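You operate a simulated robot arm through the tools that you are given. There is no shell and no other tool.

You run a simulated robot arm. Do the job below in one go: nothing can be reset, and whatever is moved stays where it is left.

TASK
Put things in order on the nozzle tester end of the back desk. At the end: the large blue nozzle stands where the white filter stood; the white carton from the nozzle tester end of the back desk is on the green bare board; the white silica pack from the nozzle tester end of the back desk stands where the large blue nozzle stood; the white filter from the nozzle tester end of the back desk stands where the white carton stood; whatever was shut is shut again. Leave all else as you found it, and nothing knocked over. Set down upright: carton.

The check looks at the end state, three seconds after you hand in, the way a careful person would. Anything else that was tipped, shoved, dropped, spilled or broken makes it a failure.

THE ROBOT
A 6-joint arm with a two-finger gripper, fixed in place. Base frame: the origin is at the foot of the arm, x ahead of it, y to its left, z up; the work surface is at about z = 0. Lengths are in mm, angles in degrees, forces in N, time in s.
With the tool pointing down near the work surface it reaches from about 180 to 480 mm from the base axis. Its first joint turns from -66.0 to 66.0 degrees. Payload 1.76 kg.
The tool frame sits at the grasp point between the pads (the TCP): z along the fingers, y along the line on which they close. The tips reach 29 mm beyond it. The gripper opens to 82 mm; its body begins 58 mm behind the TCP.
Orientation is that of the tool frame in the base frame, as [roll, pitch, yaw] about the fixed x, y, z axes, in that order (R = Rz(yaw) Ry(pitch) Rx(roll)). With the fingers straight down and closing along the base's y, the tool's x points along the base's -x, its y along +y and its z along -z.

THE INTERFACE
- The arm moves only by the tool jog_arm. Its argument "steps" is one flat list of numbers, 6 for each row, row after row: the shift along the tool's x, y, z in cm, then the turn, a rotation vector about the tool's x, y, z in degrees. In form: [dx, dy, dz, wx, wy, wz, dx, dy, dz, wx, wy, wz, ...]. A call has 1 to 20 rows; each row is the pose to reach, as a shift and turn from the pose commanded when the call began, along the tool's axes at that moment. "fingers" is the gripper command, from -1 (shut) to 1 (fully open), values between in proportion, set as the call begins (left out, the last holds). Rows are played at 5 a second. More than 50 mm and 8.6 degrees between two rows, or a gripper value outside its range, and nothing of the call is played. A pose out of reach is approached as far as the arm can. The call stops where the force on the tool passes 40 N (or 10 N more than at its start, if that is more) or the arm is blocked; 0.2 s more then pass. The fingers move at their own pace (about 203.5 mm/s each) and stop on an object; they squeeze with about 21 N. The grip force told is the motor's: it shows also when the fingers shut on nothing. Time passes only in rows, and 0.2 s behind the last, so rows that repeat a pose let the fingers close. It gives the time, the measured TCP pose, the force on the tool (base axes), the opening and the grip force at its end, in the units of the frame above (readings bear some noise), with the torque about the TCP (base axes, N m) and any sound that the robot's microphone picked up.
- Cameras (640 x 400 px; columns grow to the right, rows downward): "scene" is fixed at [48.7, 311.2, 449.9]; the picture's right is [-0.89, -0.46, 0.00], its down [-0.20, 0.38, -0.90] and it looks along [0.41, -0.80, -0.43] (base axes); focal length 342 px, centre (320, 200). "wrist" rides on the gripper at [79, 4, -89] in the tool frame; the picture's right is [-0.05, 1.00, 0.00], its down [-0.71, -0.04, -0.71] and it looks along [-0.71, -0.04, 0.71] (tool axes); focal length 256 px, centre (320, 200). There is no depth. A picture from a camera that has moved, and an enlarged one, comes with that camera's place and axes in the base frame and with its lens. The place of the scene camera against the robot may be out by one fixed shift of up to 18 mm in any direction.
- capture(camera): a new picture of that camera. The clock stands still meanwhile.
- zoom(camera, box): a new picture of the part [left, top, right, bottom] of that camera's present view, enlarged. The clock stands still meanwhile.
- hand_in(): hands the job in; it is judged then, once.

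Nothing tells you positions but the pictures and the camera data. Unless the task says otherwise, let go and move clear before handing in.

The tools are called as a command line: name --argument value ..., lists and objects as JSON in quotes. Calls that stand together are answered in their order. jog_arm: Moves the arm, as the interface text tells. Its arguments: {"type":"object","properties":{"steps":{"type":"array"},"fingers":{"type":"number"}},"required":["steps"]} The other tools are called the same way: capture (camera) takes a picture; zoom (camera, box) takes an enlarged picture of a part of a camera's view; hand_in () hands the job in.

At the start:

```text
clock: 0.0
ee_pos: [288.6, -86.5, 268.1]
orientation: [-180.0, 0.0, 179.9]
wrist_force: [-0.8, -0.2, 1.0]
ft_torque: [0.0, 0.0, -0.03]
width: 82.1
grasp_force: 0.0
```

scene: 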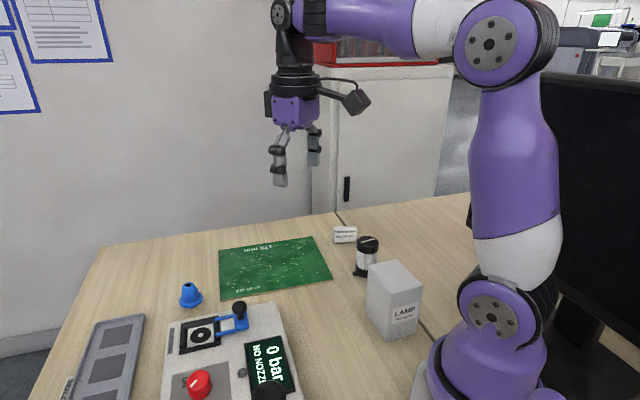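
wrist: 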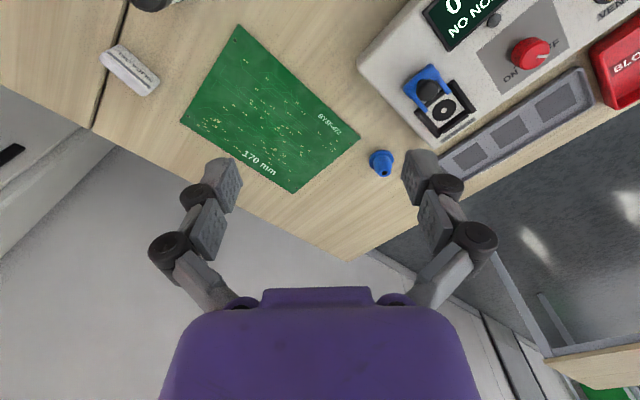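

I see a desk with a nozzle tester, a green board, a blue nozzle, a white carton ("LAMP"), a dark/white filter-like cylinder and a small white pack. I'll look closer before moving anything.

zoom --camera "scene" --box '[140, 220, 300, 320]'

zoom --camera "scene" --box '[300, 210, 460, 350]'

zoom --camera "scene" --box '[40, 280, 320, 400]'

zoom --camera "wrist" --box '[60, 0, 380, 200]'

zoom --camera "wrist" --box '[340, 0, 640, 200]'

```text
4.00 times, centred on (220, 270) of scene
camera zoom: at [48.7, 311.2, 449.9], right [-0.89, -0.46, 0.0], down [-0.2, 0.38, -0.9], along [0.41, -0.8, -0.43], focal length 1367 px, centre (720, -80)
```

zoom: 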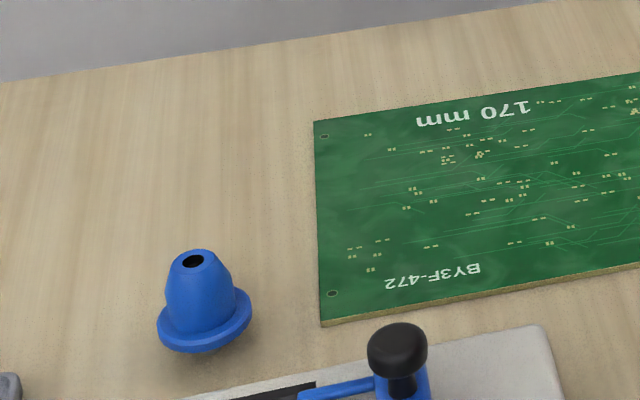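

```text
2.86 times, centred on (380, 280) of scene
camera zoom: at [48.7, 311.2, 449.9], right [-0.89, -0.46, 0.0], down [-0.2, 0.38, -0.9], along [0.41, -0.8, -0.43], focal length 976 px, centre (149, -29)
```

zoom: 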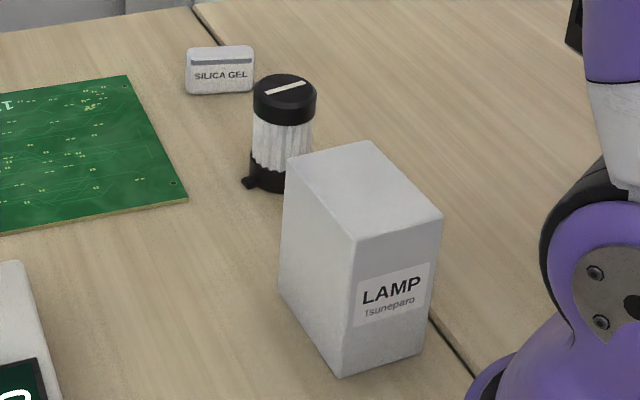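

```text
2.29 times, centred on (180, 340) of scene
camera zoom: at [48.7, 311.2, 449.9], right [-0.89, -0.46, 0.0], down [-0.2, 0.38, -0.9], along [0.41, -0.8, -0.43], focal length 781 px, centre (640, -120)
```

zoom: 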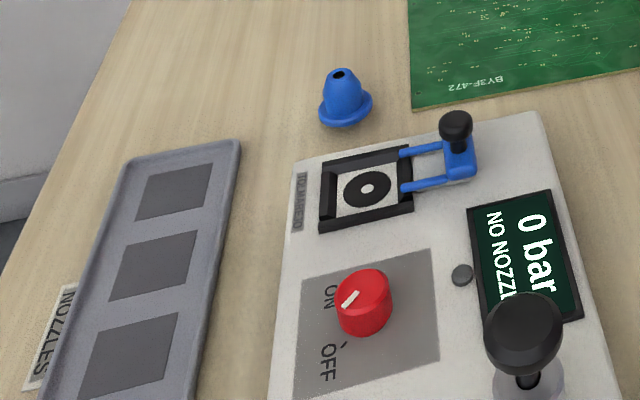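

```text
2.00 times, centred on (220, 100) of wrist
camera zoom: at [208.4, -82.6, 358.7], right [0.05, 1.0, 0.0], down [0.71, -0.04, 0.71], along [0.71, -0.04, -0.71], focal length 512 px, centre (520, 400)
```

zoom: 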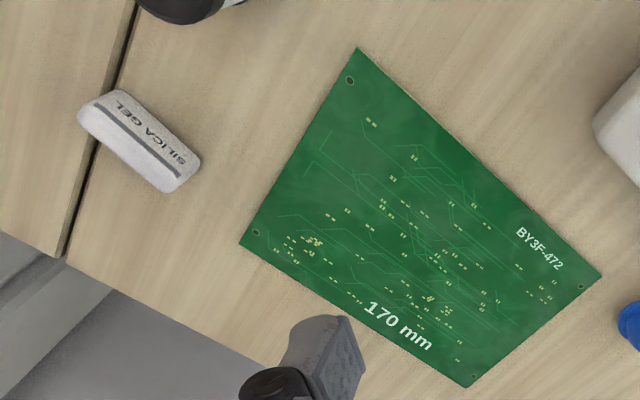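

```text
2.00 times, centred on (490, 100) of wrist
camera zoom: at [208.4, -82.6, 358.7], right [0.05, 1.0, 0.0], down [0.71, -0.04, 0.71], along [0.71, -0.04, -0.71], focal length 512 px, centre (-20, 400)
```

zoom: 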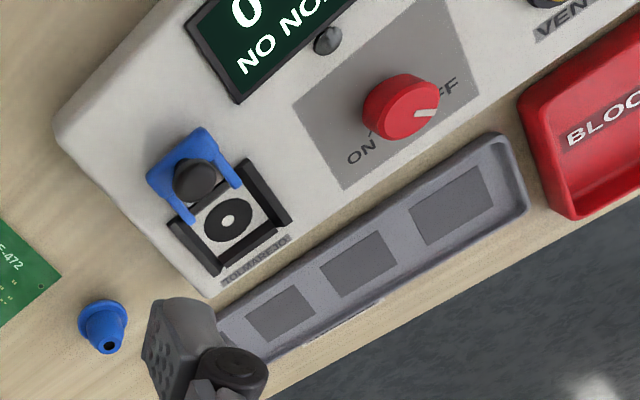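

The nozzle is around (473, 5), the board's middle around (409, -166), and the silica pack, filter and carton lie toward -y. I'll move the wrist camera so that it looks along -y over the carton, filter and pack, to place them better.

jog_arm --steps '[0.8, 0.24, 0, 0, 0, 8.18, 1.61, 0.48, 0, 0, 0, 16.36, 2.42, 0.72, 0, 0, 0, 24.55, 3.22, 0.96, 0, 0, 0, 32.73, 4.03, 1.2, 0, 0, 0, 40.91, 4.83, 1.45, 0, 0, 0, 49.09, 5.64, 1.69, 0, 0, 0, 57.27, 6.44, 1.93, 0, 0, 0, 65.45, 7.25, 2.17, 0, 0, 0, 73.64, 8.05, 2.41, 0, 0, 0, 81.82, 8.86, 2.65, 0, 0, 0, 90]'

capture --camera "wrist"

capture --camera "scene"

```text
clock: 2.4
ee_pos: [199.8, -59.9, 267.7]
orientation: [180.0, -0.1, 89.9]
wrist_force: [0.6, 0.7, -0.8]
ft_torque: [0.0, -0.02, 0.02]
width: 82.0
grasp_force: 0.1
```

```text
taken
camera wrist: at [203.3, 19.1, 358.5], right [1.0, -0.06, 0.0], down [-0.04, -0.71, 0.71], along [-0.04, -0.7, -0.71], focal length 256 px, centre (320, 200)
```

wrist: 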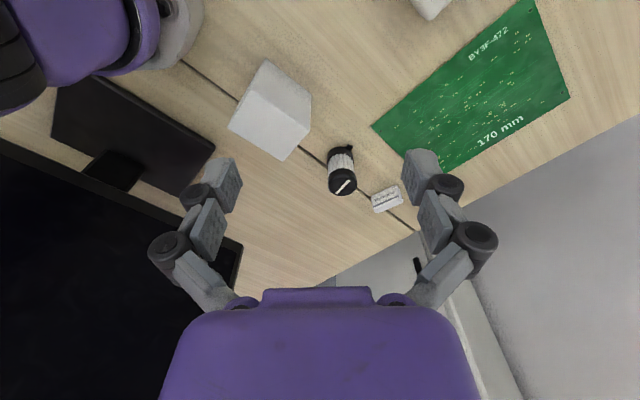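

```text
taken
```

scene: 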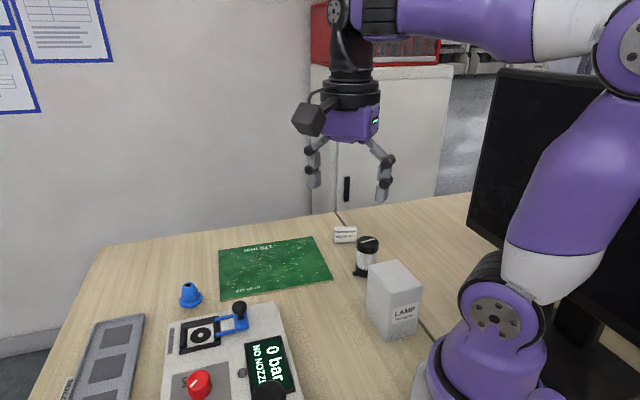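

The view shows the carton, filter and silica pack together, with a monitor behind the carton on the robot side. I'll enlarge these to measure them.

zoom --camera "wrist" --box '[200, 40, 360, 200]'

zoom --camera "wrist" --box '[310, 130, 430, 230]'

zoom --camera "wrist" --box '[340, 0, 600, 180]'

zoom --camera "scene" --box '[320, 215, 390, 285]'

```text
2.50 times, centred on (280, 120) of wrist
camera zoom: at [203.3, 19.1, 358.5], right [1.0, -0.06, 0.0], down [-0.04, -0.71, 0.71], along [-0.04, -0.7, -0.71], focal length 640 px, centre (420, 400)
```

zoom: 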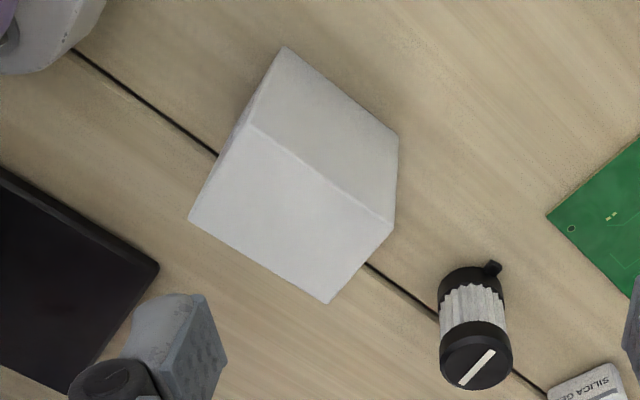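

```text
4.00 times, centred on (370, 180) of wrist
camera zoom: at [203.3, 19.1, 358.5], right [1.0, -0.06, 0.0], down [-0.04, -0.71, 0.71], along [-0.04, -0.7, -0.71], focal length 1024 px, centre (120, 280)
```

zoom: 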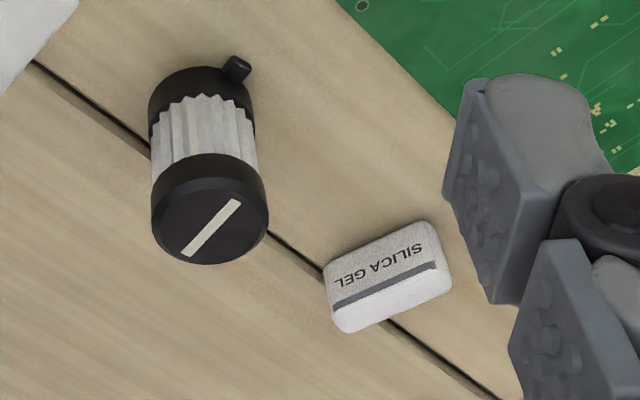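

```text
2.22 times, centred on (470, 90) of wrist
camera zoom: at [203.3, 19.1, 358.5], right [1.0, -0.06, 0.0], down [-0.04, -0.71, 0.71], along [-0.04, -0.7, -0.71], focal length 569 px, centre (-13, 444)
```

zoom: 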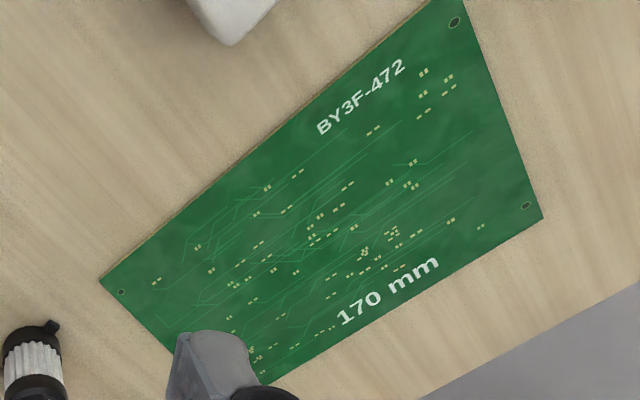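

```text
5.71 times, centred on (355, 250) of scene
camera zoom: at [48.7, 311.2, 449.9], right [-0.89, -0.46, 0.0], down [-0.2, 0.38, -0.9], along [0.41, -0.8, -0.43], focal length 1953 px, centre (120, -86)
```

zoom: 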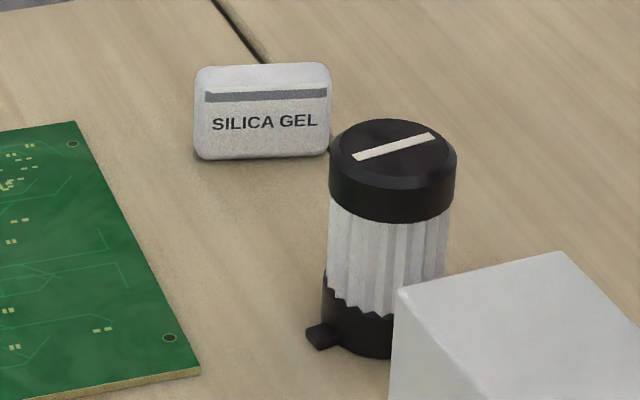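

The carton (about 73 x 56 x 96 mm) sits around (137, -125) with its long side radial. The filter is around (223, -239), and the silica pack stands on edge around (311, -329). Now I'll look at the nozzle and tester area from above.

jog_arm --steps '[0.55, 0.91, -0.18, 0, 0, -8.18, 1.09, 1.82, -0.36, 0, 0, -16.36, 1.64, 2.73, -0.55, 0, 0, -24.55, 2.18, 3.64, -0.73, 0, 0, -32.73, 2.73, 4.55, -0.91, 0, 0, -40.91, 3.27, 5.45, -1.09, 0, 0, -49.09, 3.82, 6.36, -1.27, 0, 0, -57.27, 4.36, 7.27, -1.45, 0, 0, -65.45, 4.91, 8.18, -1.64, 0, 0, -73.64, 5.45, 9.09, -1.82, 0, 0, -81.82, 6, 10, -2, 0, 0, -90]'

capture --camera "wrist"

zoom --camera "wrist" --box '[250, 60, 410, 180]'

```text
clock: 4.8
ee_pos: [300.0, 0.1, 288.6]
orientation: [-179.9, -0.1, -179.8]
wrist_force: [-0.2, 0.1, 0.4]
ft_torque: [0.0, 0.01, 0.0]
width: 82.1
grasp_force: 0.1
```

```text
taken
camera wrist: at [220.0, 3.6, 378.6], right [0.05, 1.0, 0.0], down [0.71, -0.04, 0.71], along [0.71, -0.04, -0.71], focal length 256 px, centre (320, 200)
```

wrist: 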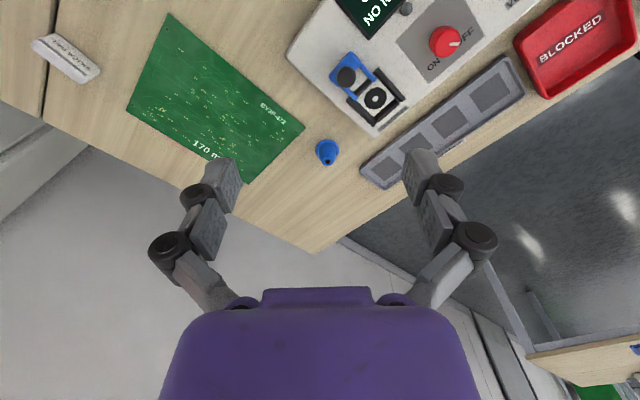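

```text
3.33 times, centred on (330, 120) of wrist
camera zoom: at [220.0, 3.6, 378.6], right [0.05, 1.0, 0.0], down [0.71, -0.04, 0.71], along [0.71, -0.04, -0.71], focal length 853 px, centre (287, 467)
```

zoom: 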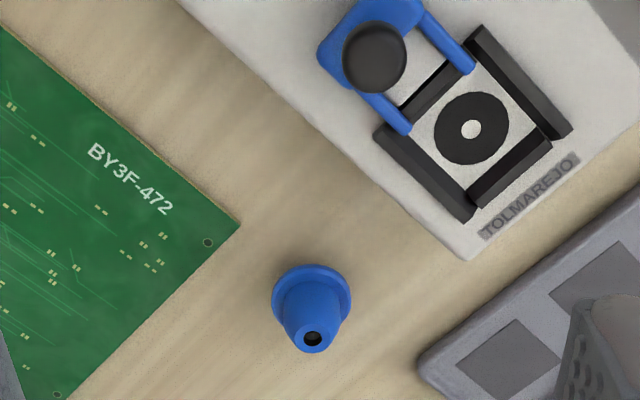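

The large blue nozzle stands at about (469, 4), 42 mm tall with a flange about 41 mm across, and the board's middle is at about (409, -166). I'll start with the carton by moving above it with the closing line across its 56 mm side, then check the alignment.

jog_arm --steps '[1.85, -1.74, 1.1, 0, 0, 5.25, 3.7, -3.48, 2.2, 0, 0, 10.5, 5.55, -5.21, 3.3, 0, 0, 15.75, 7.4, -6.95, 4.4, 0, 0, 21, 9.25, -8.69, 5.5, 0, 0, 26.25, 11.1, -10.43, 6.6, 0, 0, 31.5, 12.95, -12.16, 7.7, 0, 0, 36.75, 14.8, -13.9, 8.8, 0, 0, 42]'

capture --camera "wrist"

capture --camera "scene"

```text
clock: 6.6
ee_pos: [151.2, -140.1, 199.5]
orientation: [180.0, 0.0, 138.0]
wrist_force: [0.6, 0.4, -0.3]
ft_torque: [-0.01, 0.02, -0.02]
width: 82.0
grasp_force: 0.0
```

```text
taken
camera wrist: at [95.2, -83.2, 290.0], right [0.71, 0.71, 0.0], down [0.5, -0.5, 0.71], along [0.5, -0.5, -0.71], focal length 256 px, centre (320, 200)
```

wrist: 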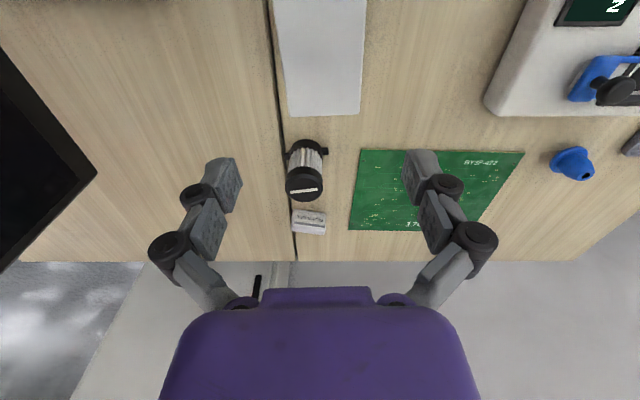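

```text
taken
```

scene: 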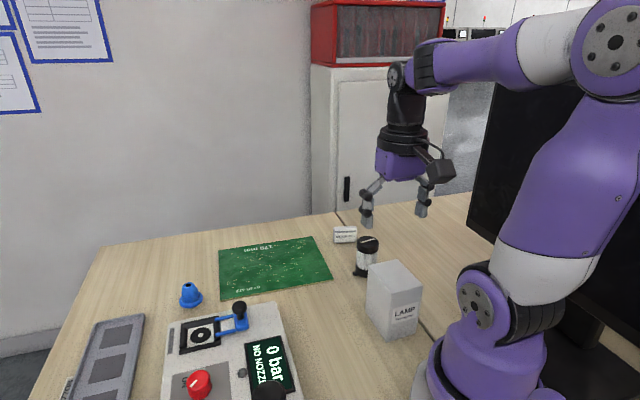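

The carton's far top edge is about 17 mm beyond the TCP and it is aligned with the fingers. I'll shift about 19 mm inward and 2 mm sideways and come down to just above its top to check.

jog_arm --steps '[0.95, 0.1, 0, 0, 0, 0, 1.9, 0.2, 0, 0, 0, 0, 1.9, 0.2, 2, 0, 0, 0, 1.9, 0.2, 4, 0, 0, 0, 1.9, 0.2, 5.5, 0, 0, 0]' --fingers 1

capture --camera "wrist"

capture --camera "scene"

```text
clock: 7.8
ee_pos: [139.0, -124.0, 144.7]
orientation: [180.0, 0.0, 138.0]
wrist_force: [-0.3, -0.5, -0.5]
ft_torque: [-0.04, 0.02, -0.06]
width: 81.8
grasp_force: 0.1
```

```text
taken
camera wrist: at [82.4, -68.3, 235.5], right [0.71, 0.71, 0.0], down [0.5, -0.5, 0.71], along [0.5, -0.5, -0.71], focal length 256 px, centre (320, 200)
```

wrist: 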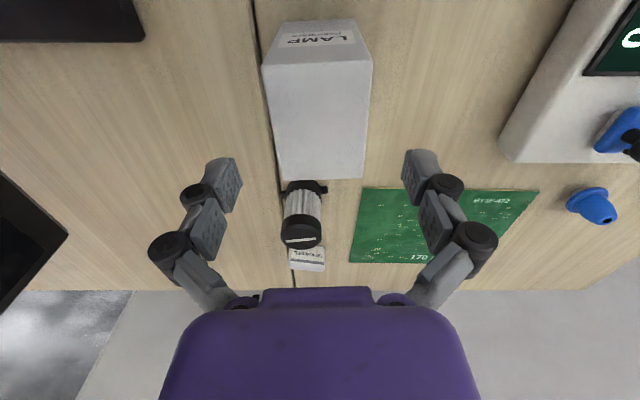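

```text
taken
```

scene: 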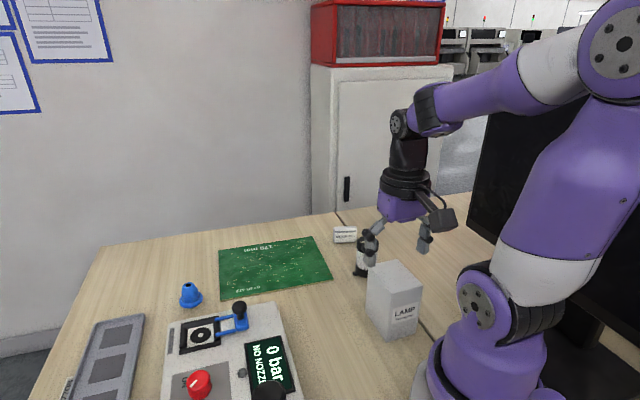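

The carton is now centred under the gripper within about 1 mm. I'll lower so that the pads sit around it at mid height, without closing yet.

jog_arm --steps '[0, 0, 2, 0, 0, 0, 0, 0, 4, 0, 0, 0, 0, 0, 5.5, 0, 0, 0, 0, 0, 6.7, 0, 0, 0, 0, 0, 7.9, 0, 0, 0, 0, 0, 7.9, 0, 0, 0]' --fingers 1

capture --camera "wrist"

capture --camera "scene"

```text
clock: 9.2
ee_pos: [138.5, -124.9, 65.2]
orientation: [180.0, 0.0, 138.0]
wrist_force: [-0.8, -0.8, 0.7]
ft_torque: [0.0, -0.02, -0.01]
width: 81.9
grasp_force: 0.0
```

```text
taken
camera wrist: at [82.1, -68.9, 156.5], right [0.71, 0.71, 0.0], down [0.5, -0.5, 0.71], along [0.5, -0.5, -0.71], focal length 256 px, centre (320, 200)
```

wrist: 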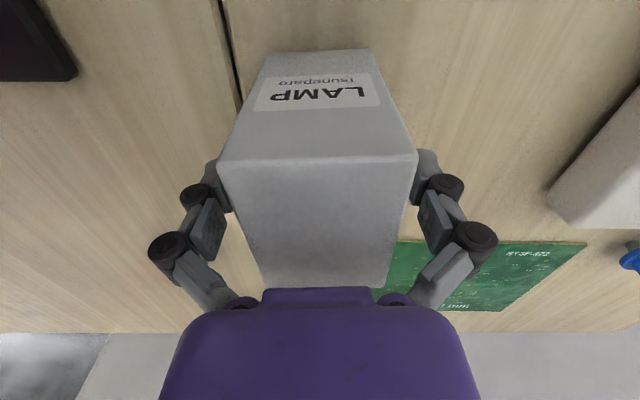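

```text
taken
```

scene: 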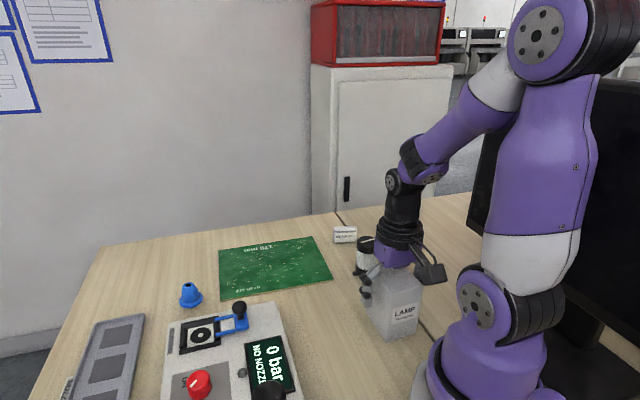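

The pads straddle the carton cleanly with no contact force. Now I'll close on it.

jog_arm --steps '[0, 0, 0, 0, 0, 0, 0, 0, 0, 0, 0, 0, 0, 0, 0, 0, 0, 0, 0, 0, 0, 0, 0, 0]' --fingers -1

capture --camera "wrist"

```text
clock: 10.2
ee_pos: [139.5, -125.4, 65.3]
orientation: [180.0, 0.1, 137.9]
wrist_force: [4.6, -1.7, 10.2]
ft_torque: [-0.27, -0.17, 0.09]
width: 55.6
grasp_force: 21.0
```

```text
taken
camera wrist: at [82.4, -69.1, 156.7], right [0.71, 0.71, 0.0], down [0.5, -0.5, 0.71], along [0.5, -0.5, -0.71], focal length 256 px, centre (320, 200)
```

wrist: 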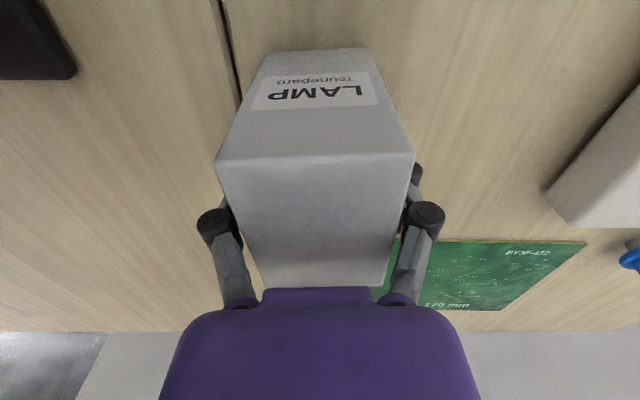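

The carton is held at 55.6 mm opening. I'll lift it straight up 100 mm and check the hold.

jog_arm --steps '[0, 0, -0.5, 0, 0, 0, 0, 0, -1.5, 0, 0, 0, 0, 0, -3, 0, 0, 0, 0, 0, -5, 0, 0, 0, 0, 0, -7, 0, 0, 0, 0, 0, -9, 0, 0, 0, 0, 0, -10.5, 0, 0, 0, 0, 0, -11.5, 0, 0, 0]'

capture --camera "wrist"

capture --camera "scene"

```text
clock: 12.0
ee_pos: [138.8, -126.5, 181.9]
orientation: [180.0, 0.1, 138.0]
wrist_force: [-0.1, 1.0, -0.9]
ft_torque: [0.0, -0.03, 0.01]
width: 55.4
grasp_force: 21.1
```

```text
taken
camera wrist: at [82.2, -68.9, 272.6], right [0.71, 0.71, 0.0], down [0.5, -0.5, 0.71], along [0.5, -0.5, -0.71], focal length 256 px, centre (320, 200)
```

wrist: 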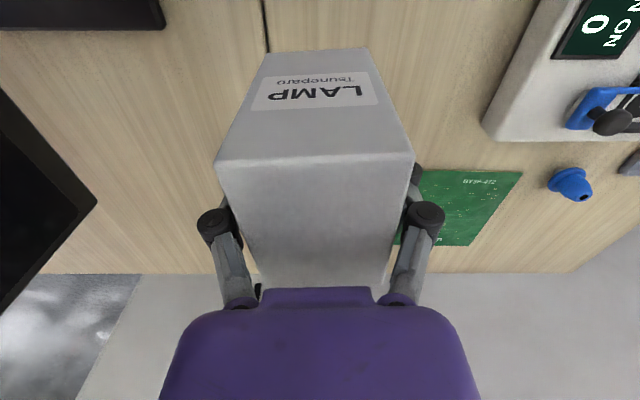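

```text
taken
```

scene: 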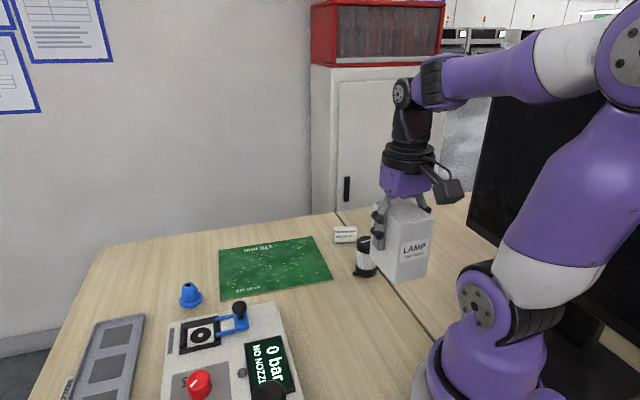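

The carton is securely held and clear at about 115 mm. I'll carry it level over to the middle of the green board.

jog_arm --steps '[-2.27, 1.5, 0, 0, 0, 0.4, -4.53, 2.99, 0, 0, 0, 0.8, -6.8, 4.49, 0, 0, 0, 1.2, -9.07, 5.98, 0, 0, 0, 1.6, -11.33, 7.48, 0, 0, 0, 2, -13.6, 8.98, 0, 0, 0, 2.4, -15.87, 10.47, 0, 0, 0, 2.8, -18.14, 11.97, 0, 0, 0, 3.2, -20.4, 13.46, 0, 0, 0, 3.6, -22.67, 14.96, 0, 0, 0, 4, -22.67, 14.96, 0, 0, 0, 4]'

capture --camera "wrist"

capture --camera "scene"

```text
clock: 14.4
ee_pos: [408.3, -166.3, 180.0]
orientation: [179.9, -0.1, 133.9]
wrist_force: [0.6, -0.3, -0.9]
ft_torque: [0.0, 0.0, -0.02]
width: 55.5
grasp_force: 20.7
```

```text
taken
camera wrist: at [355.4, -105.8, 270.9], right [0.76, 0.66, 0.0], down [0.46, -0.53, 0.71], along [0.46, -0.53, -0.71], focal length 256 px, centre (320, 200)
```

wrist: 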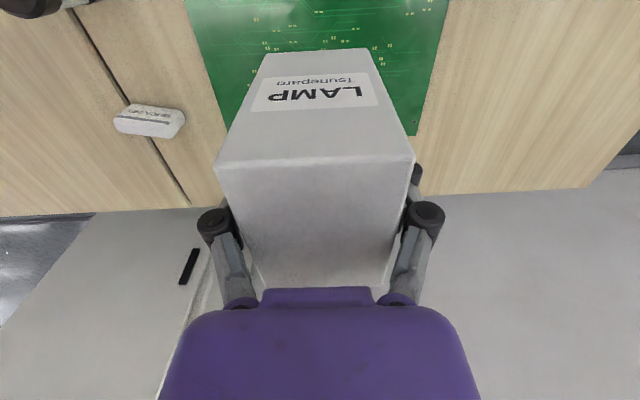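

```text
taken
```

scene: 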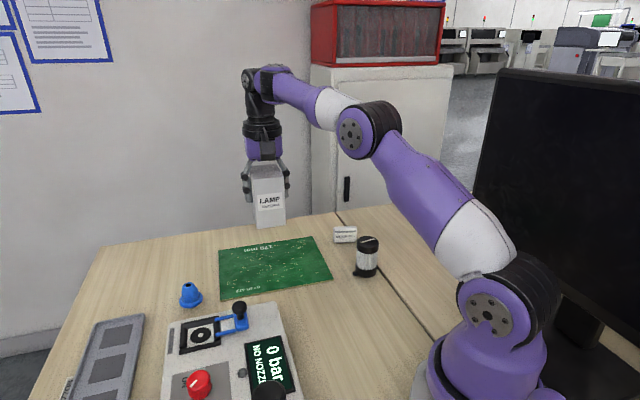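

The carton hangs right over the middle of the board. I'll lower it to a few millimetres above the board, then come down finely.

jog_arm --steps '[0, 0, 2, 0, 0, 0, 0, 0, 4, 0, 0, 0, 0, 0, 6, 0, 0, 0, 0, 0, 8, 0, 0, 0, 0, 0, 9.5, 0, 0, 0, 0, 0, 10.4, 0, 0, 0, 0, 0, 10.6, 0, 0, 0]'

capture --camera "wrist"

zoom --camera "scene" --box '[210, 200, 350, 310]'

```text
clock: 16.0
ee_pos: [406.9, -166.4, 74.0]
orientation: [-180.0, 0.0, 133.9]
wrist_force: [-0.5, -0.5, -1.9]
ft_torque: [0.0, 0.01, -0.03]
width: 55.3
grasp_force: 20.9
```

```text
taken
camera wrist: at [354.9, -105.9, 165.4], right [0.76, 0.66, 0.0], down [0.46, -0.53, 0.71], along [0.46, -0.53, -0.71], focal length 256 px, centre (320, 200)
```

wrist: 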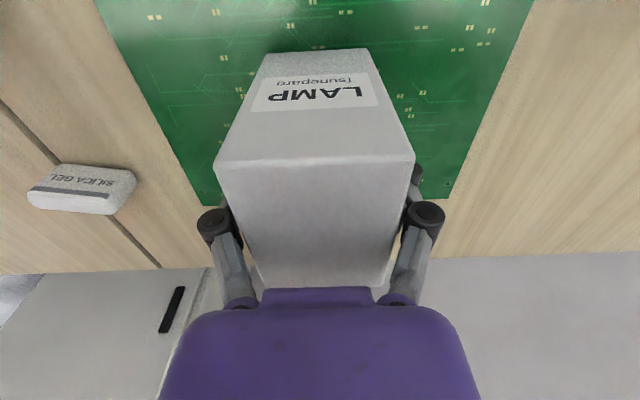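

```text
3.64 times, centred on (280, 255) of scene
camera zoom: at [48.7, 311.2, 449.9], right [-0.89, -0.46, 0.0], down [-0.2, 0.38, -0.9], along [0.41, -0.8, -0.43], focal length 1243 px, centre (466, 0)
```

zoom: 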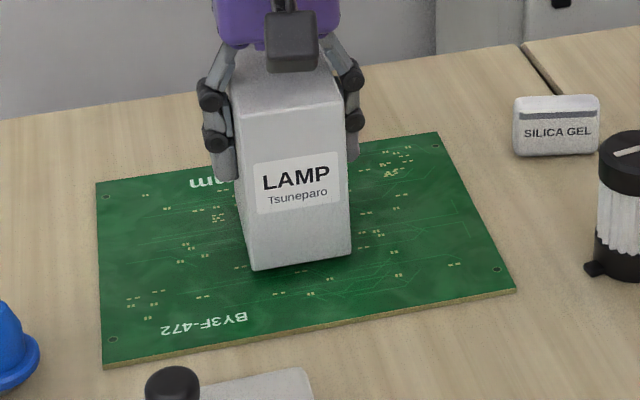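

The carton is over the board's middle, only a few mm above it and upright. I'll lower in 1 mm steps and watch the force.

jog_arm --steps '[0, 0, 0.1, 0, 0, 0, 0, 0, 0.2, 0, 0, 0, 0, 0, 0.3, 0, 0, 0, 0, 0, 0.4, 0, 0, 0]'

```text
clock: 17.0
ee_pos: [407.2, -166.2, 71.0]
orientation: [179.9, 0.1, 134.0]
wrist_force: [-0.1, 0.0, -1.8]
ft_torque: [-0.04, -0.04, 0.02]
width: 55.6
grasp_force: 21.5
```

jog_arm --steps '[0, 0, 0.1, 0, 0, 0, 0, 0, 0.2, 0, 0, 0, 0, 0, 0.25, 0, 0, 0]'

zoom --camera "scene" --box '[240, 240, 320, 300]'

```text
clock: 17.8
ee_pos: [407.2, -166.1, 69.3]
orientation: [-180.0, 0.2, 134.0]
wrist_force: [-5.1, 2.9, 16.7]
ft_torque: [0.03, 0.08, 0.04]
width: 55.5
grasp_force: 21.7
```

```text
6.67 times, centred on (280, 270) of scene
camera zoom: at [48.6, 311.2, 449.9], right [-0.89, -0.46, 0.0], down [-0.2, 0.38, -0.9], along [0.41, -0.8, -0.43], focal length 2278 px, centre (587, -267)
```

zoom: 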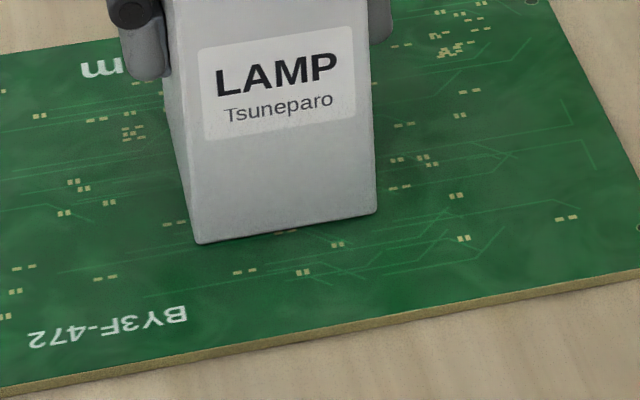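

Contact with the board is felt (17 N). I'll ease off half a millimetre and open the fingers.

jog_arm --steps '[0, 0, -0.05, 0, 0, 0, 0, 0, -0.08, 0, 0, 0]'

jog_arm --steps '[0, 0, 0, 0, 0, 0, 0, 0, 0, 0, 0, 0, 0, 0, 0, 0, 0, 0]' --fingers 1

capture --camera "wrist"

zoom --camera "scene" --box '[200, 180, 360, 320]'

```text
clock: 18.4
ee_pos: [407.5, -166.8, 68.9]
orientation: [-180.0, 0.0, 134.0]
wrist_force: [-1.7, 0.9, 11.5]
ft_torque: [-0.09, -0.19, 0.0]
width: 55.6
grasp_force: 21.6
```

```text
clock: 19.2
ee_pos: [408.1, -165.7, 68.6]
orientation: [180.0, 0.0, 134.0]
wrist_force: [0.0, 0.6, 0.3]
ft_torque: [-0.02, -0.01, 0.01]
width: 81.6
grasp_force: 0.1
```

```text
taken
camera wrist: at [355.0, -105.6, 160.0], right [0.76, 0.66, 0.0], down [0.46, -0.53, 0.71], along [0.46, -0.53, -0.71], focal length 256 px, centre (320, 200)
```

wrist: 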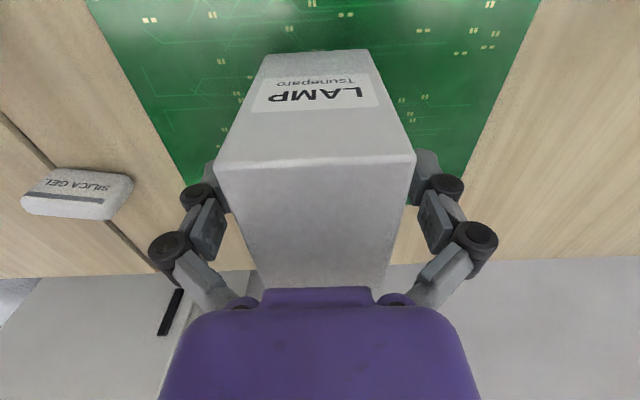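

```text
2.86 times, centred on (280, 250) of scene
camera zoom: at [48.7, 311.2, 449.9], right [-0.89, -0.46, 0.0], down [-0.2, 0.38, -0.9], along [0.41, -0.8, -0.43], focal length 976 px, centre (434, 57)
```

zoom: 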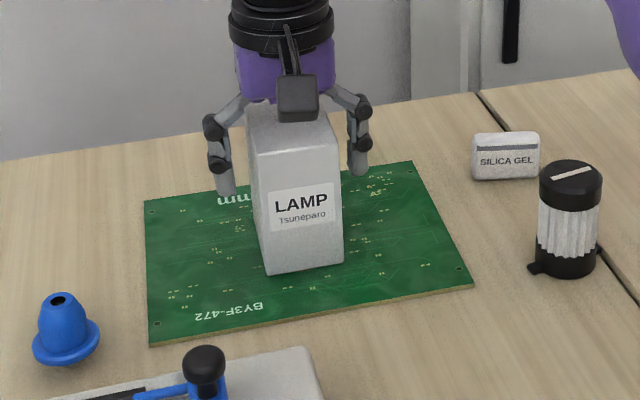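

The carton stands upright on the board, and the fingers are clear of it. I'll go straight up before moving to the filter.

jog_arm --steps '[0, 0, -0.5, 0, 0, 0, 0, 0, -2, 0, 0, 0, 0, 0, -4, 0, 0, 0, 0, 0, -7, 0, 0, 0, 0, 0, -10, 0, 0, 0, 0, 0, -13.5, 0, 0, 0]'

capture --camera "wrist"

capture --camera "scene"

```text
clock: 20.6
ee_pos: [406.5, -165.2, 205.4]
orientation: [179.9, 0.0, 134.0]
wrist_force: [-0.2, 0.7, 0.3]
ft_torque: [0.0, -0.06, 0.02]
width: 82.0
grasp_force: 0.1
```

```text
taken
camera wrist: at [354.0, -105.5, 295.9], right [0.76, 0.66, 0.0], down [0.46, -0.53, 0.71], along [0.46, -0.53, -0.71], focal length 256 px, centre (320, 200)
```

wrist: 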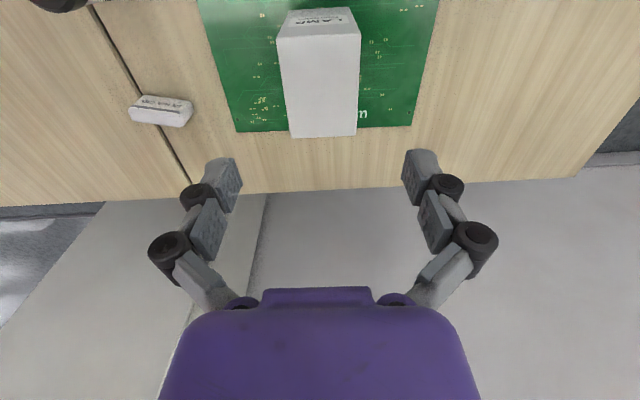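

```text
taken
```

scene: 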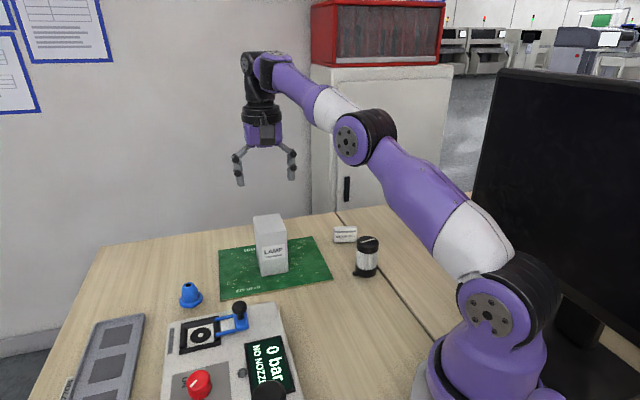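

The carton is standing well on the board, and the other objects are untouched. Next I'll move over to the filter and check the alignment.

jog_arm --steps '[1.29, -2.61, 0.21, 0, 0, 0, 2.58, -5.22, 0.43, 0, 0, 0, 3.87, -7.83, 0.64, 0, 0, 0, 5.15, -10.43, 0.86, 0, 0, 0, 6.44, -13.04, 1.07, 0, 0, 0, 7.73, -15.65, 1.29, 0, 0, 0, 9.02, -18.26, 1.5, 0, 0, 0, 9.02, -18.26, 1.5, 0, 0, 0]'

capture --camera "wrist"

zoom --camera "wrist" --box '[260, 30, 400, 170]'

```text
clock: 22.4
ee_pos: [213.4, -228.9, 190.0]
orientation: [180.0, 0.0, 134.0]
wrist_force: [-0.1, 0.8, -0.9]
ft_torque: [0.01, 0.01, 0.01]
width: 81.6
grasp_force: 0.1
```

```text
taken
camera wrist: at [160.0, -167.4, 280.5], right [0.76, 0.66, 0.0], down [0.46, -0.53, 0.71], along [0.46, -0.53, -0.71], focal length 256 px, centre (320, 200)
```

wrist: 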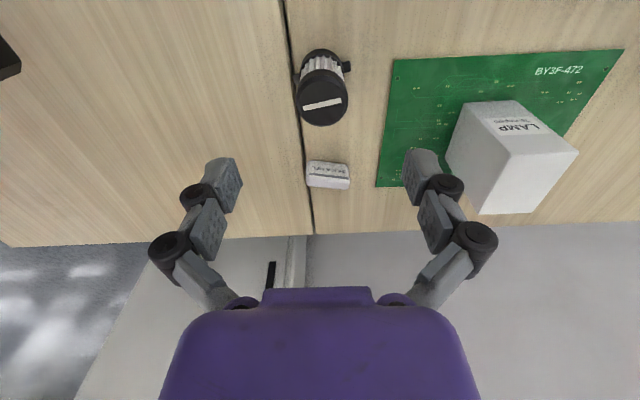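

```text
2.86 times, centred on (330, 100) of wrist
camera zoom: at [160.0, -167.4, 280.5], right [0.76, 0.66, 0.0], down [0.46, -0.53, 0.71], along [0.46, -0.53, -0.71], focal length 731 px, centre (291, 486)
```

zoom: 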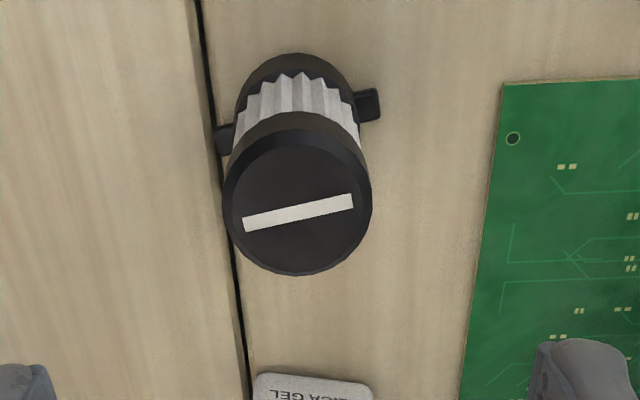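

The filter is about 14 mm further out and 1 mm to the side, with two small spouts low on its base. I'll shift over it and come down to just above its cap.

jog_arm --steps '[-0.71, 0.05, 1, 0, 0, 0, -1.42, 0.1, 3, 0, 0, 0, -1.42, 0.1, 5, 0, 0, 0, -1.42, 0.1, 7, 0, 0, 0, -1.42, 0.1, 7, 0, 0, 0]'

capture --camera "wrist"

zoom --camera "wrist" --box '[240, 70, 400, 210]'

```text
clock: 23.6
ee_pos: [224.8, -235.9, 119.4]
orientation: [180.0, 0.0, 133.9]
wrist_force: [0.4, 0.6, -0.8]
ft_torque: [0.01, 0.01, 0.01]
width: 81.7
grasp_force: 0.0
```

```text
taken
camera wrist: at [172.3, -176.4, 209.8], right [0.76, 0.66, 0.0], down [0.46, -0.53, 0.71], along [0.46, -0.53, -0.71], focal length 256 px, centre (320, 200)
```

wrist: 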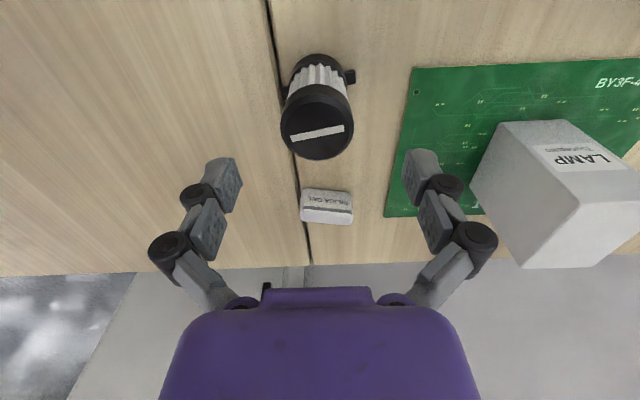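

```text
2.86 times, centred on (320, 140) of wrist
camera zoom: at [172.3, -176.4, 209.8], right [0.76, 0.66, 0.0], down [0.46, -0.53, 0.71], along [0.46, -0.53, -0.71], focal length 731 px, centre (320, 371)
```

zoom: 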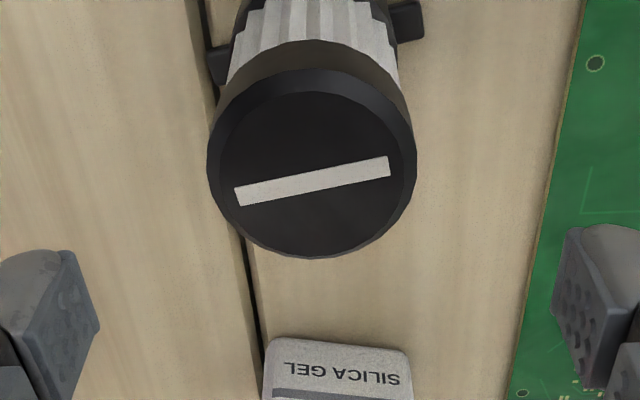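

The filter's cap is centred along the approach and about 2 mm off sideways. I'll correct that and go down to grasp height (TCP about 58).

jog_arm --steps '[0, -0.17, 0.5, 0, 0, 0, 0, -0.17, 2.5, 0, 0, 0, 0, -0.17, 4, 0, 0, 0, 0, -0.17, 5.2, 0, 0, 0, 0, -0.17, 6.2, 0, 0, 0, 0, -0.17, 6.2, 0, 0, 0]'

capture --camera "wrist"

zoom --camera "scene" --box '[310, 200, 430, 300]'

```text
clock: 25.0
ee_pos: [222.2, -238.3, 57.9]
orientation: [180.0, 0.0, 134.0]
wrist_force: [-0.6, 1.5, 0.7]
ft_torque: [0.01, 0.02, -0.01]
width: 82.0
grasp_force: 0.1
```

```text
taken
camera wrist: at [170.2, -178.6, 147.8], right [0.76, 0.66, 0.0], down [0.46, -0.53, 0.71], along [0.46, -0.53, -0.71], focal length 256 px, centre (320, 200)
```

wrist: 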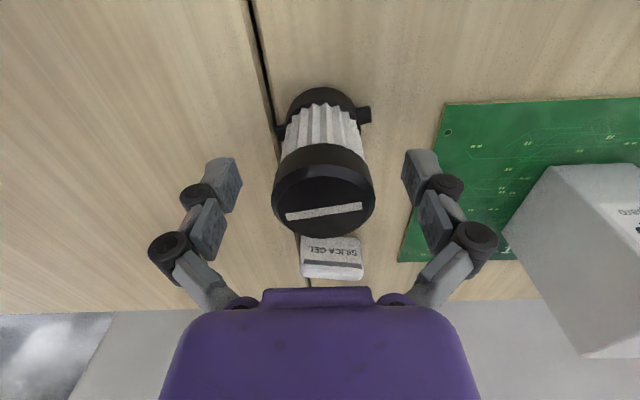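

```text
4.00 times, centred on (370, 250) of scene
camera zoom: at [48.7, 311.2, 449.9], right [-0.89, -0.46, 0.0], down [-0.2, 0.38, -0.9], along [0.41, -0.8, -0.43], focal length 1367 px, centre (120, 0)
```

zoom: 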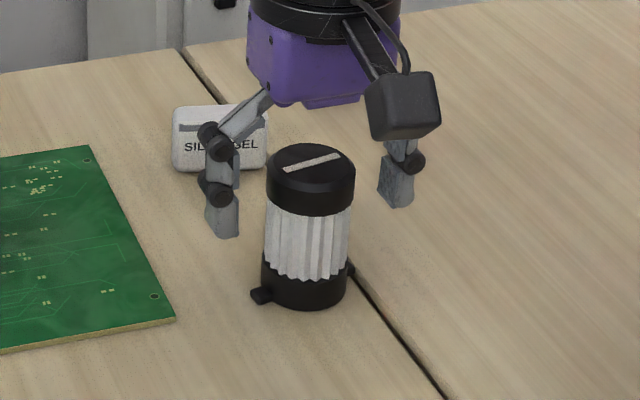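

The fingers straddle the filter with room on both sides and the tips are above the spouts. I'll close on it.

jog_arm --steps '[0, 0.1, 0, 0, 0, 0, 0, 0.1, 0, 0, 0, 0]'

jog_arm --steps '[0, 0, 0, 0, 0, 0, 0, 0, 0, 0, 0, 0, 0, 0, 0, 0, 0, 0, 0, 0, 0, 0, 0, 0]' --fingers -1

capture --camera "wrist"

zoom --camera "scene" --box '[310, 200, 430, 300]'

```text
clock: 25.6
ee_pos: [221.3, -239.1, 56.7]
orientation: [-180.0, 0.0, 133.9]
wrist_force: [-0.1, 0.0, 0.1]
ft_torque: [0.01, 0.01, 0.0]
width: 82.1
grasp_force: 0.0
```

```text
clock: 26.6
ee_pos: [224.0, -238.4, 56.8]
orientation: [179.9, 0.1, 133.9]
wrist_force: [1.8, -3.6, 10.9]
ft_torque: [-0.08, -0.26, -0.02]
width: 43.1
grasp_force: 21.0
```

```text
taken
camera wrist: at [171.1, -178.1, 148.2], right [0.76, 0.66, 0.0], down [0.46, -0.53, 0.71], along [0.46, -0.54, -0.71], focal length 256 px, centre (320, 200)
```

wrist: 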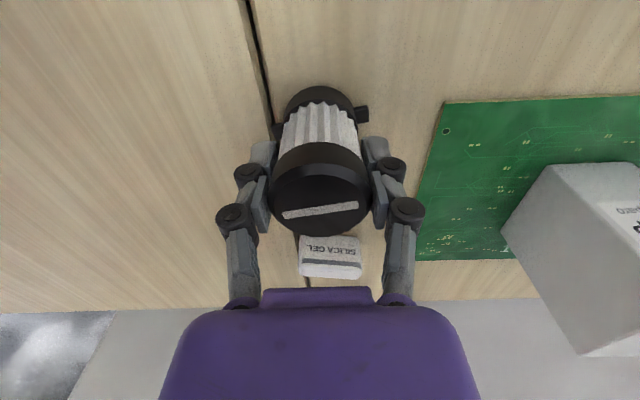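

```text
4.00 times, centred on (370, 250) of scene
camera zoom: at [48.7, 311.2, 449.9], right [-0.89, -0.46, 0.0], down [-0.2, 0.38, -0.9], along [0.41, -0.8, -0.43], focal length 1367 px, centre (120, 0)
```

zoom: 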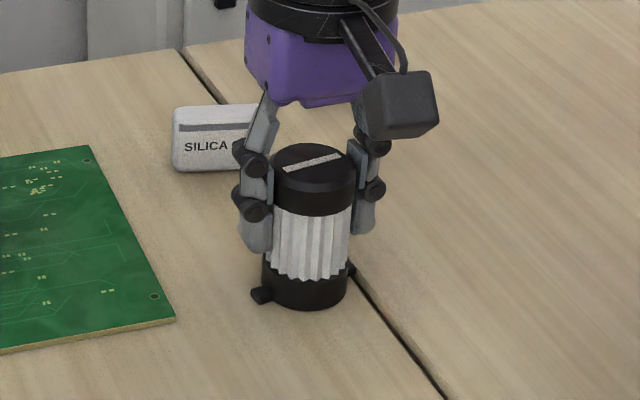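

The filter is held at 43 mm opening. I'll lift it 70 mm and carry it to the carton's old spot (about (138.7, -125.4)).

jog_arm --steps '[0, 0, -0.5, 0, 0, 0, 0, 0, -2, 0, 0, 0, 0, 0, -4.5, 0, 0, 0, 0, 0, -7, 0, 0, 0, 2.33, 0.29, -7, 0, 0, 0, 4.66, 0.58, -7, 0, 0, 0, 7, 0.87, -7, 0, 0, 0, 9.33, 1.17, -7, 0, 0, 0, 11.66, 1.46, -7, 0, 0, 0, 13.99, 1.75, -7, 0, 0, 0, 13.99, 1.75, -7, 0, 0, 0]'

capture --camera "wrist"

capture --camera "scene"

```text
clock: 29.0
ee_pos: [138.0, -124.9, 126.3]
orientation: [-180.0, 0.1, 134.0]
wrist_force: [-0.2, 1.6, -0.9]
ft_torque: [-0.01, 0.0, 0.0]
width: 43.0
grasp_force: 21.0
```

```text
taken
camera wrist: at [85.9, -64.6, 217.1], right [0.76, 0.66, 0.0], down [0.46, -0.53, 0.71], along [0.46, -0.53, -0.71], focal length 256 px, centre (320, 200)
```

wrist: 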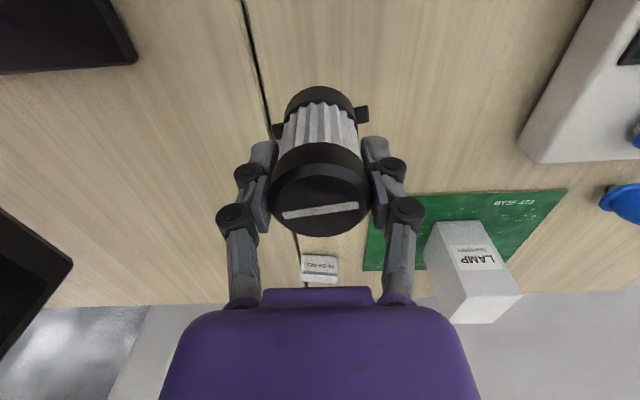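

```text
taken
```

scene: 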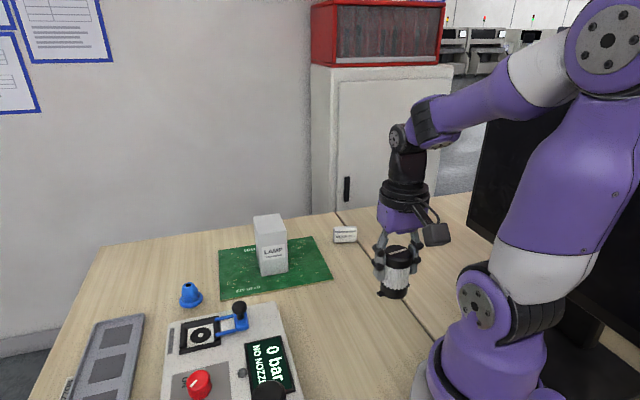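

The filter is upright in the grip over the carton's old spot. I'll lower it to about 3 mm above the desk, then in fine steps.

jog_arm --steps '[0, 0, 1.5, 0, 0, 0, 0, 0, 3, 0, 0, 0, 0, 0, 4.5, 0, 0, 0, 0, 0, 5.8, 0, 0, 0, 0, 0, 6.5, 0, 0, 0, 0, 0, 6.6, 0, 0, 0]'

jog_arm --steps '[0, 0, 0.1, 0, 0, 0, 0, 0, 0.2, 0, 0, 0, 0, 0, 0.3, 0, 0, 0]'

zoom --camera "scene" --box '[340, 230, 460, 350]'

```text
clock: 30.4
ee_pos: [138.2, -125.1, 60.5]
orientation: [180.0, 0.0, 134.1]
wrist_force: [0.1, 0.4, -0.5]
ft_torque: [-0.01, -0.03, -0.01]
width: 42.8
grasp_force: 20.8
```

```text
clock: 31.2
ee_pos: [139.0, -124.9, 58.4]
orientation: [-179.9, 0.0, 133.9]
wrist_force: [-0.4, 0.0, -1.2]
ft_torque: [-0.01, 0.02, -0.01]
width: 43.2
grasp_force: 21.2
```

```text
3.33 times, centred on (400, 290) of scene
camera zoom: at [48.7, 311.2, 449.9], right [-0.89, -0.46, 0.0], down [-0.2, 0.38, -0.9], along [0.41, -0.8, -0.43], focal length 1139 px, centre (53, -100)
```

zoom: 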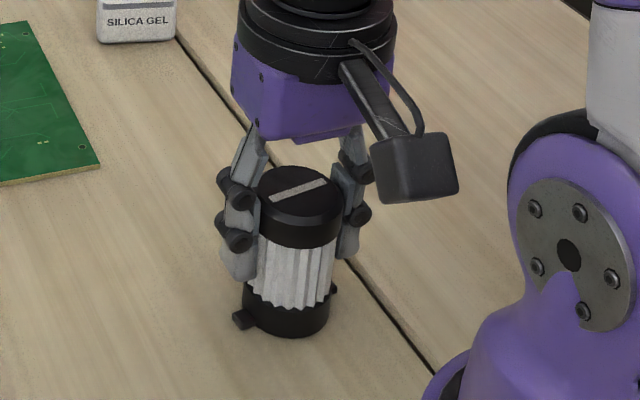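

No contact yet. I'll continue down gently.

jog_arm --steps '[0, 0, 0.05, 0, 0, 0, 0, 0, 0.1, 0, 0, 0]'

jog_arm --steps '[0, 0, 0.05, 0, 0, 0, 0, 0, 0.08, 0, 0, 0]'

```text
clock: 31.8
ee_pos: [138.1, -124.8, 57.3]
orientation: [-180.0, 0.0, 134.0]
wrist_force: [-1.0, 3.8, 17.5]
ft_torque: [0.1, 0.06, 0.06]
width: 42.9
grasp_force: 20.9
```

```text
clock: 32.4
ee_pos: [139.0, -124.8, 56.0]
orientation: [-180.0, 0.0, 134.0]
wrist_force: [0.5, 2.5, 16.4]
ft_torque: [0.09, -0.02, -0.01]
width: 42.9
grasp_force: 21.1
```

The filter is on the desk (steady 16-17 N). I'll ease off and open.

jog_arm --steps '[0, 0, -0.05, 0, 0, 0, 0, 0, -0.08, 0, 0, 0]'

jog_arm --steps '[0, 0, 0, 0, 0, 0, 0, 0, 0, 0, 0, 0, 0, 0, 0, 0, 0, 0]' --fingers 1

capture --camera "wrist"

zoom --camera "scene" --box '[340, 230, 460, 350]'

```text
clock: 33.0
ee_pos: [139.4, -125.4, 57.0]
orientation: [180.0, 0.0, 134.0]
wrist_force: [0.5, 0.2, -1.4]
ft_torque: [-0.02, -0.04, 0.03]
width: 43.3
grasp_force: 21.0
```

```text
clock: 33.8
ee_pos: [140.4, -125.6, 57.2]
orientation: [-180.0, 0.0, 133.9]
wrist_force: [-0.1, 1.0, 0.1]
ft_torque: [-0.01, -0.05, -0.03]
width: 82.0
grasp_force: 0.1
```

```text
taken
camera wrist: at [86.3, -64.7, 148.0], right [0.76, 0.66, 0.0], down [0.46, -0.53, 0.71], along [0.46, -0.53, -0.71], focal length 256 px, centre (320, 200)
```

wrist: 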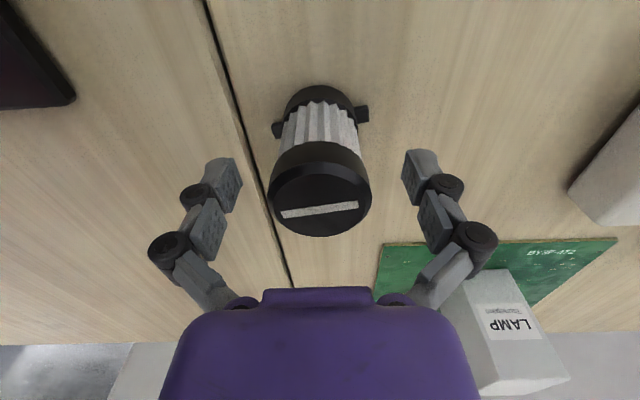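

```text
3.33 times, centred on (400, 290) of scene
camera zoom: at [48.7, 311.2, 449.9], right [-0.89, -0.46, 0.0], down [-0.2, 0.38, -0.9], along [0.41, -0.8, -0.43], focal length 1139 px, centre (53, -100)
```

zoom: 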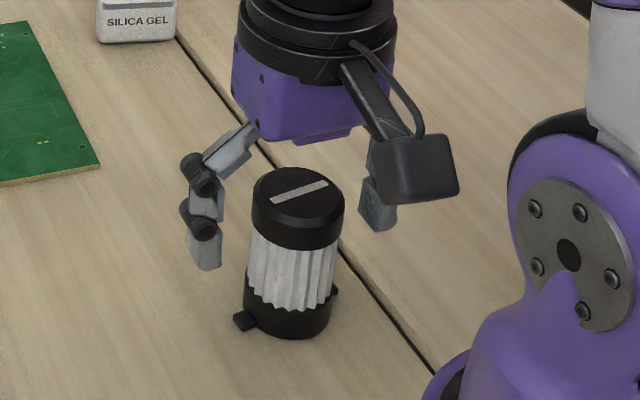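

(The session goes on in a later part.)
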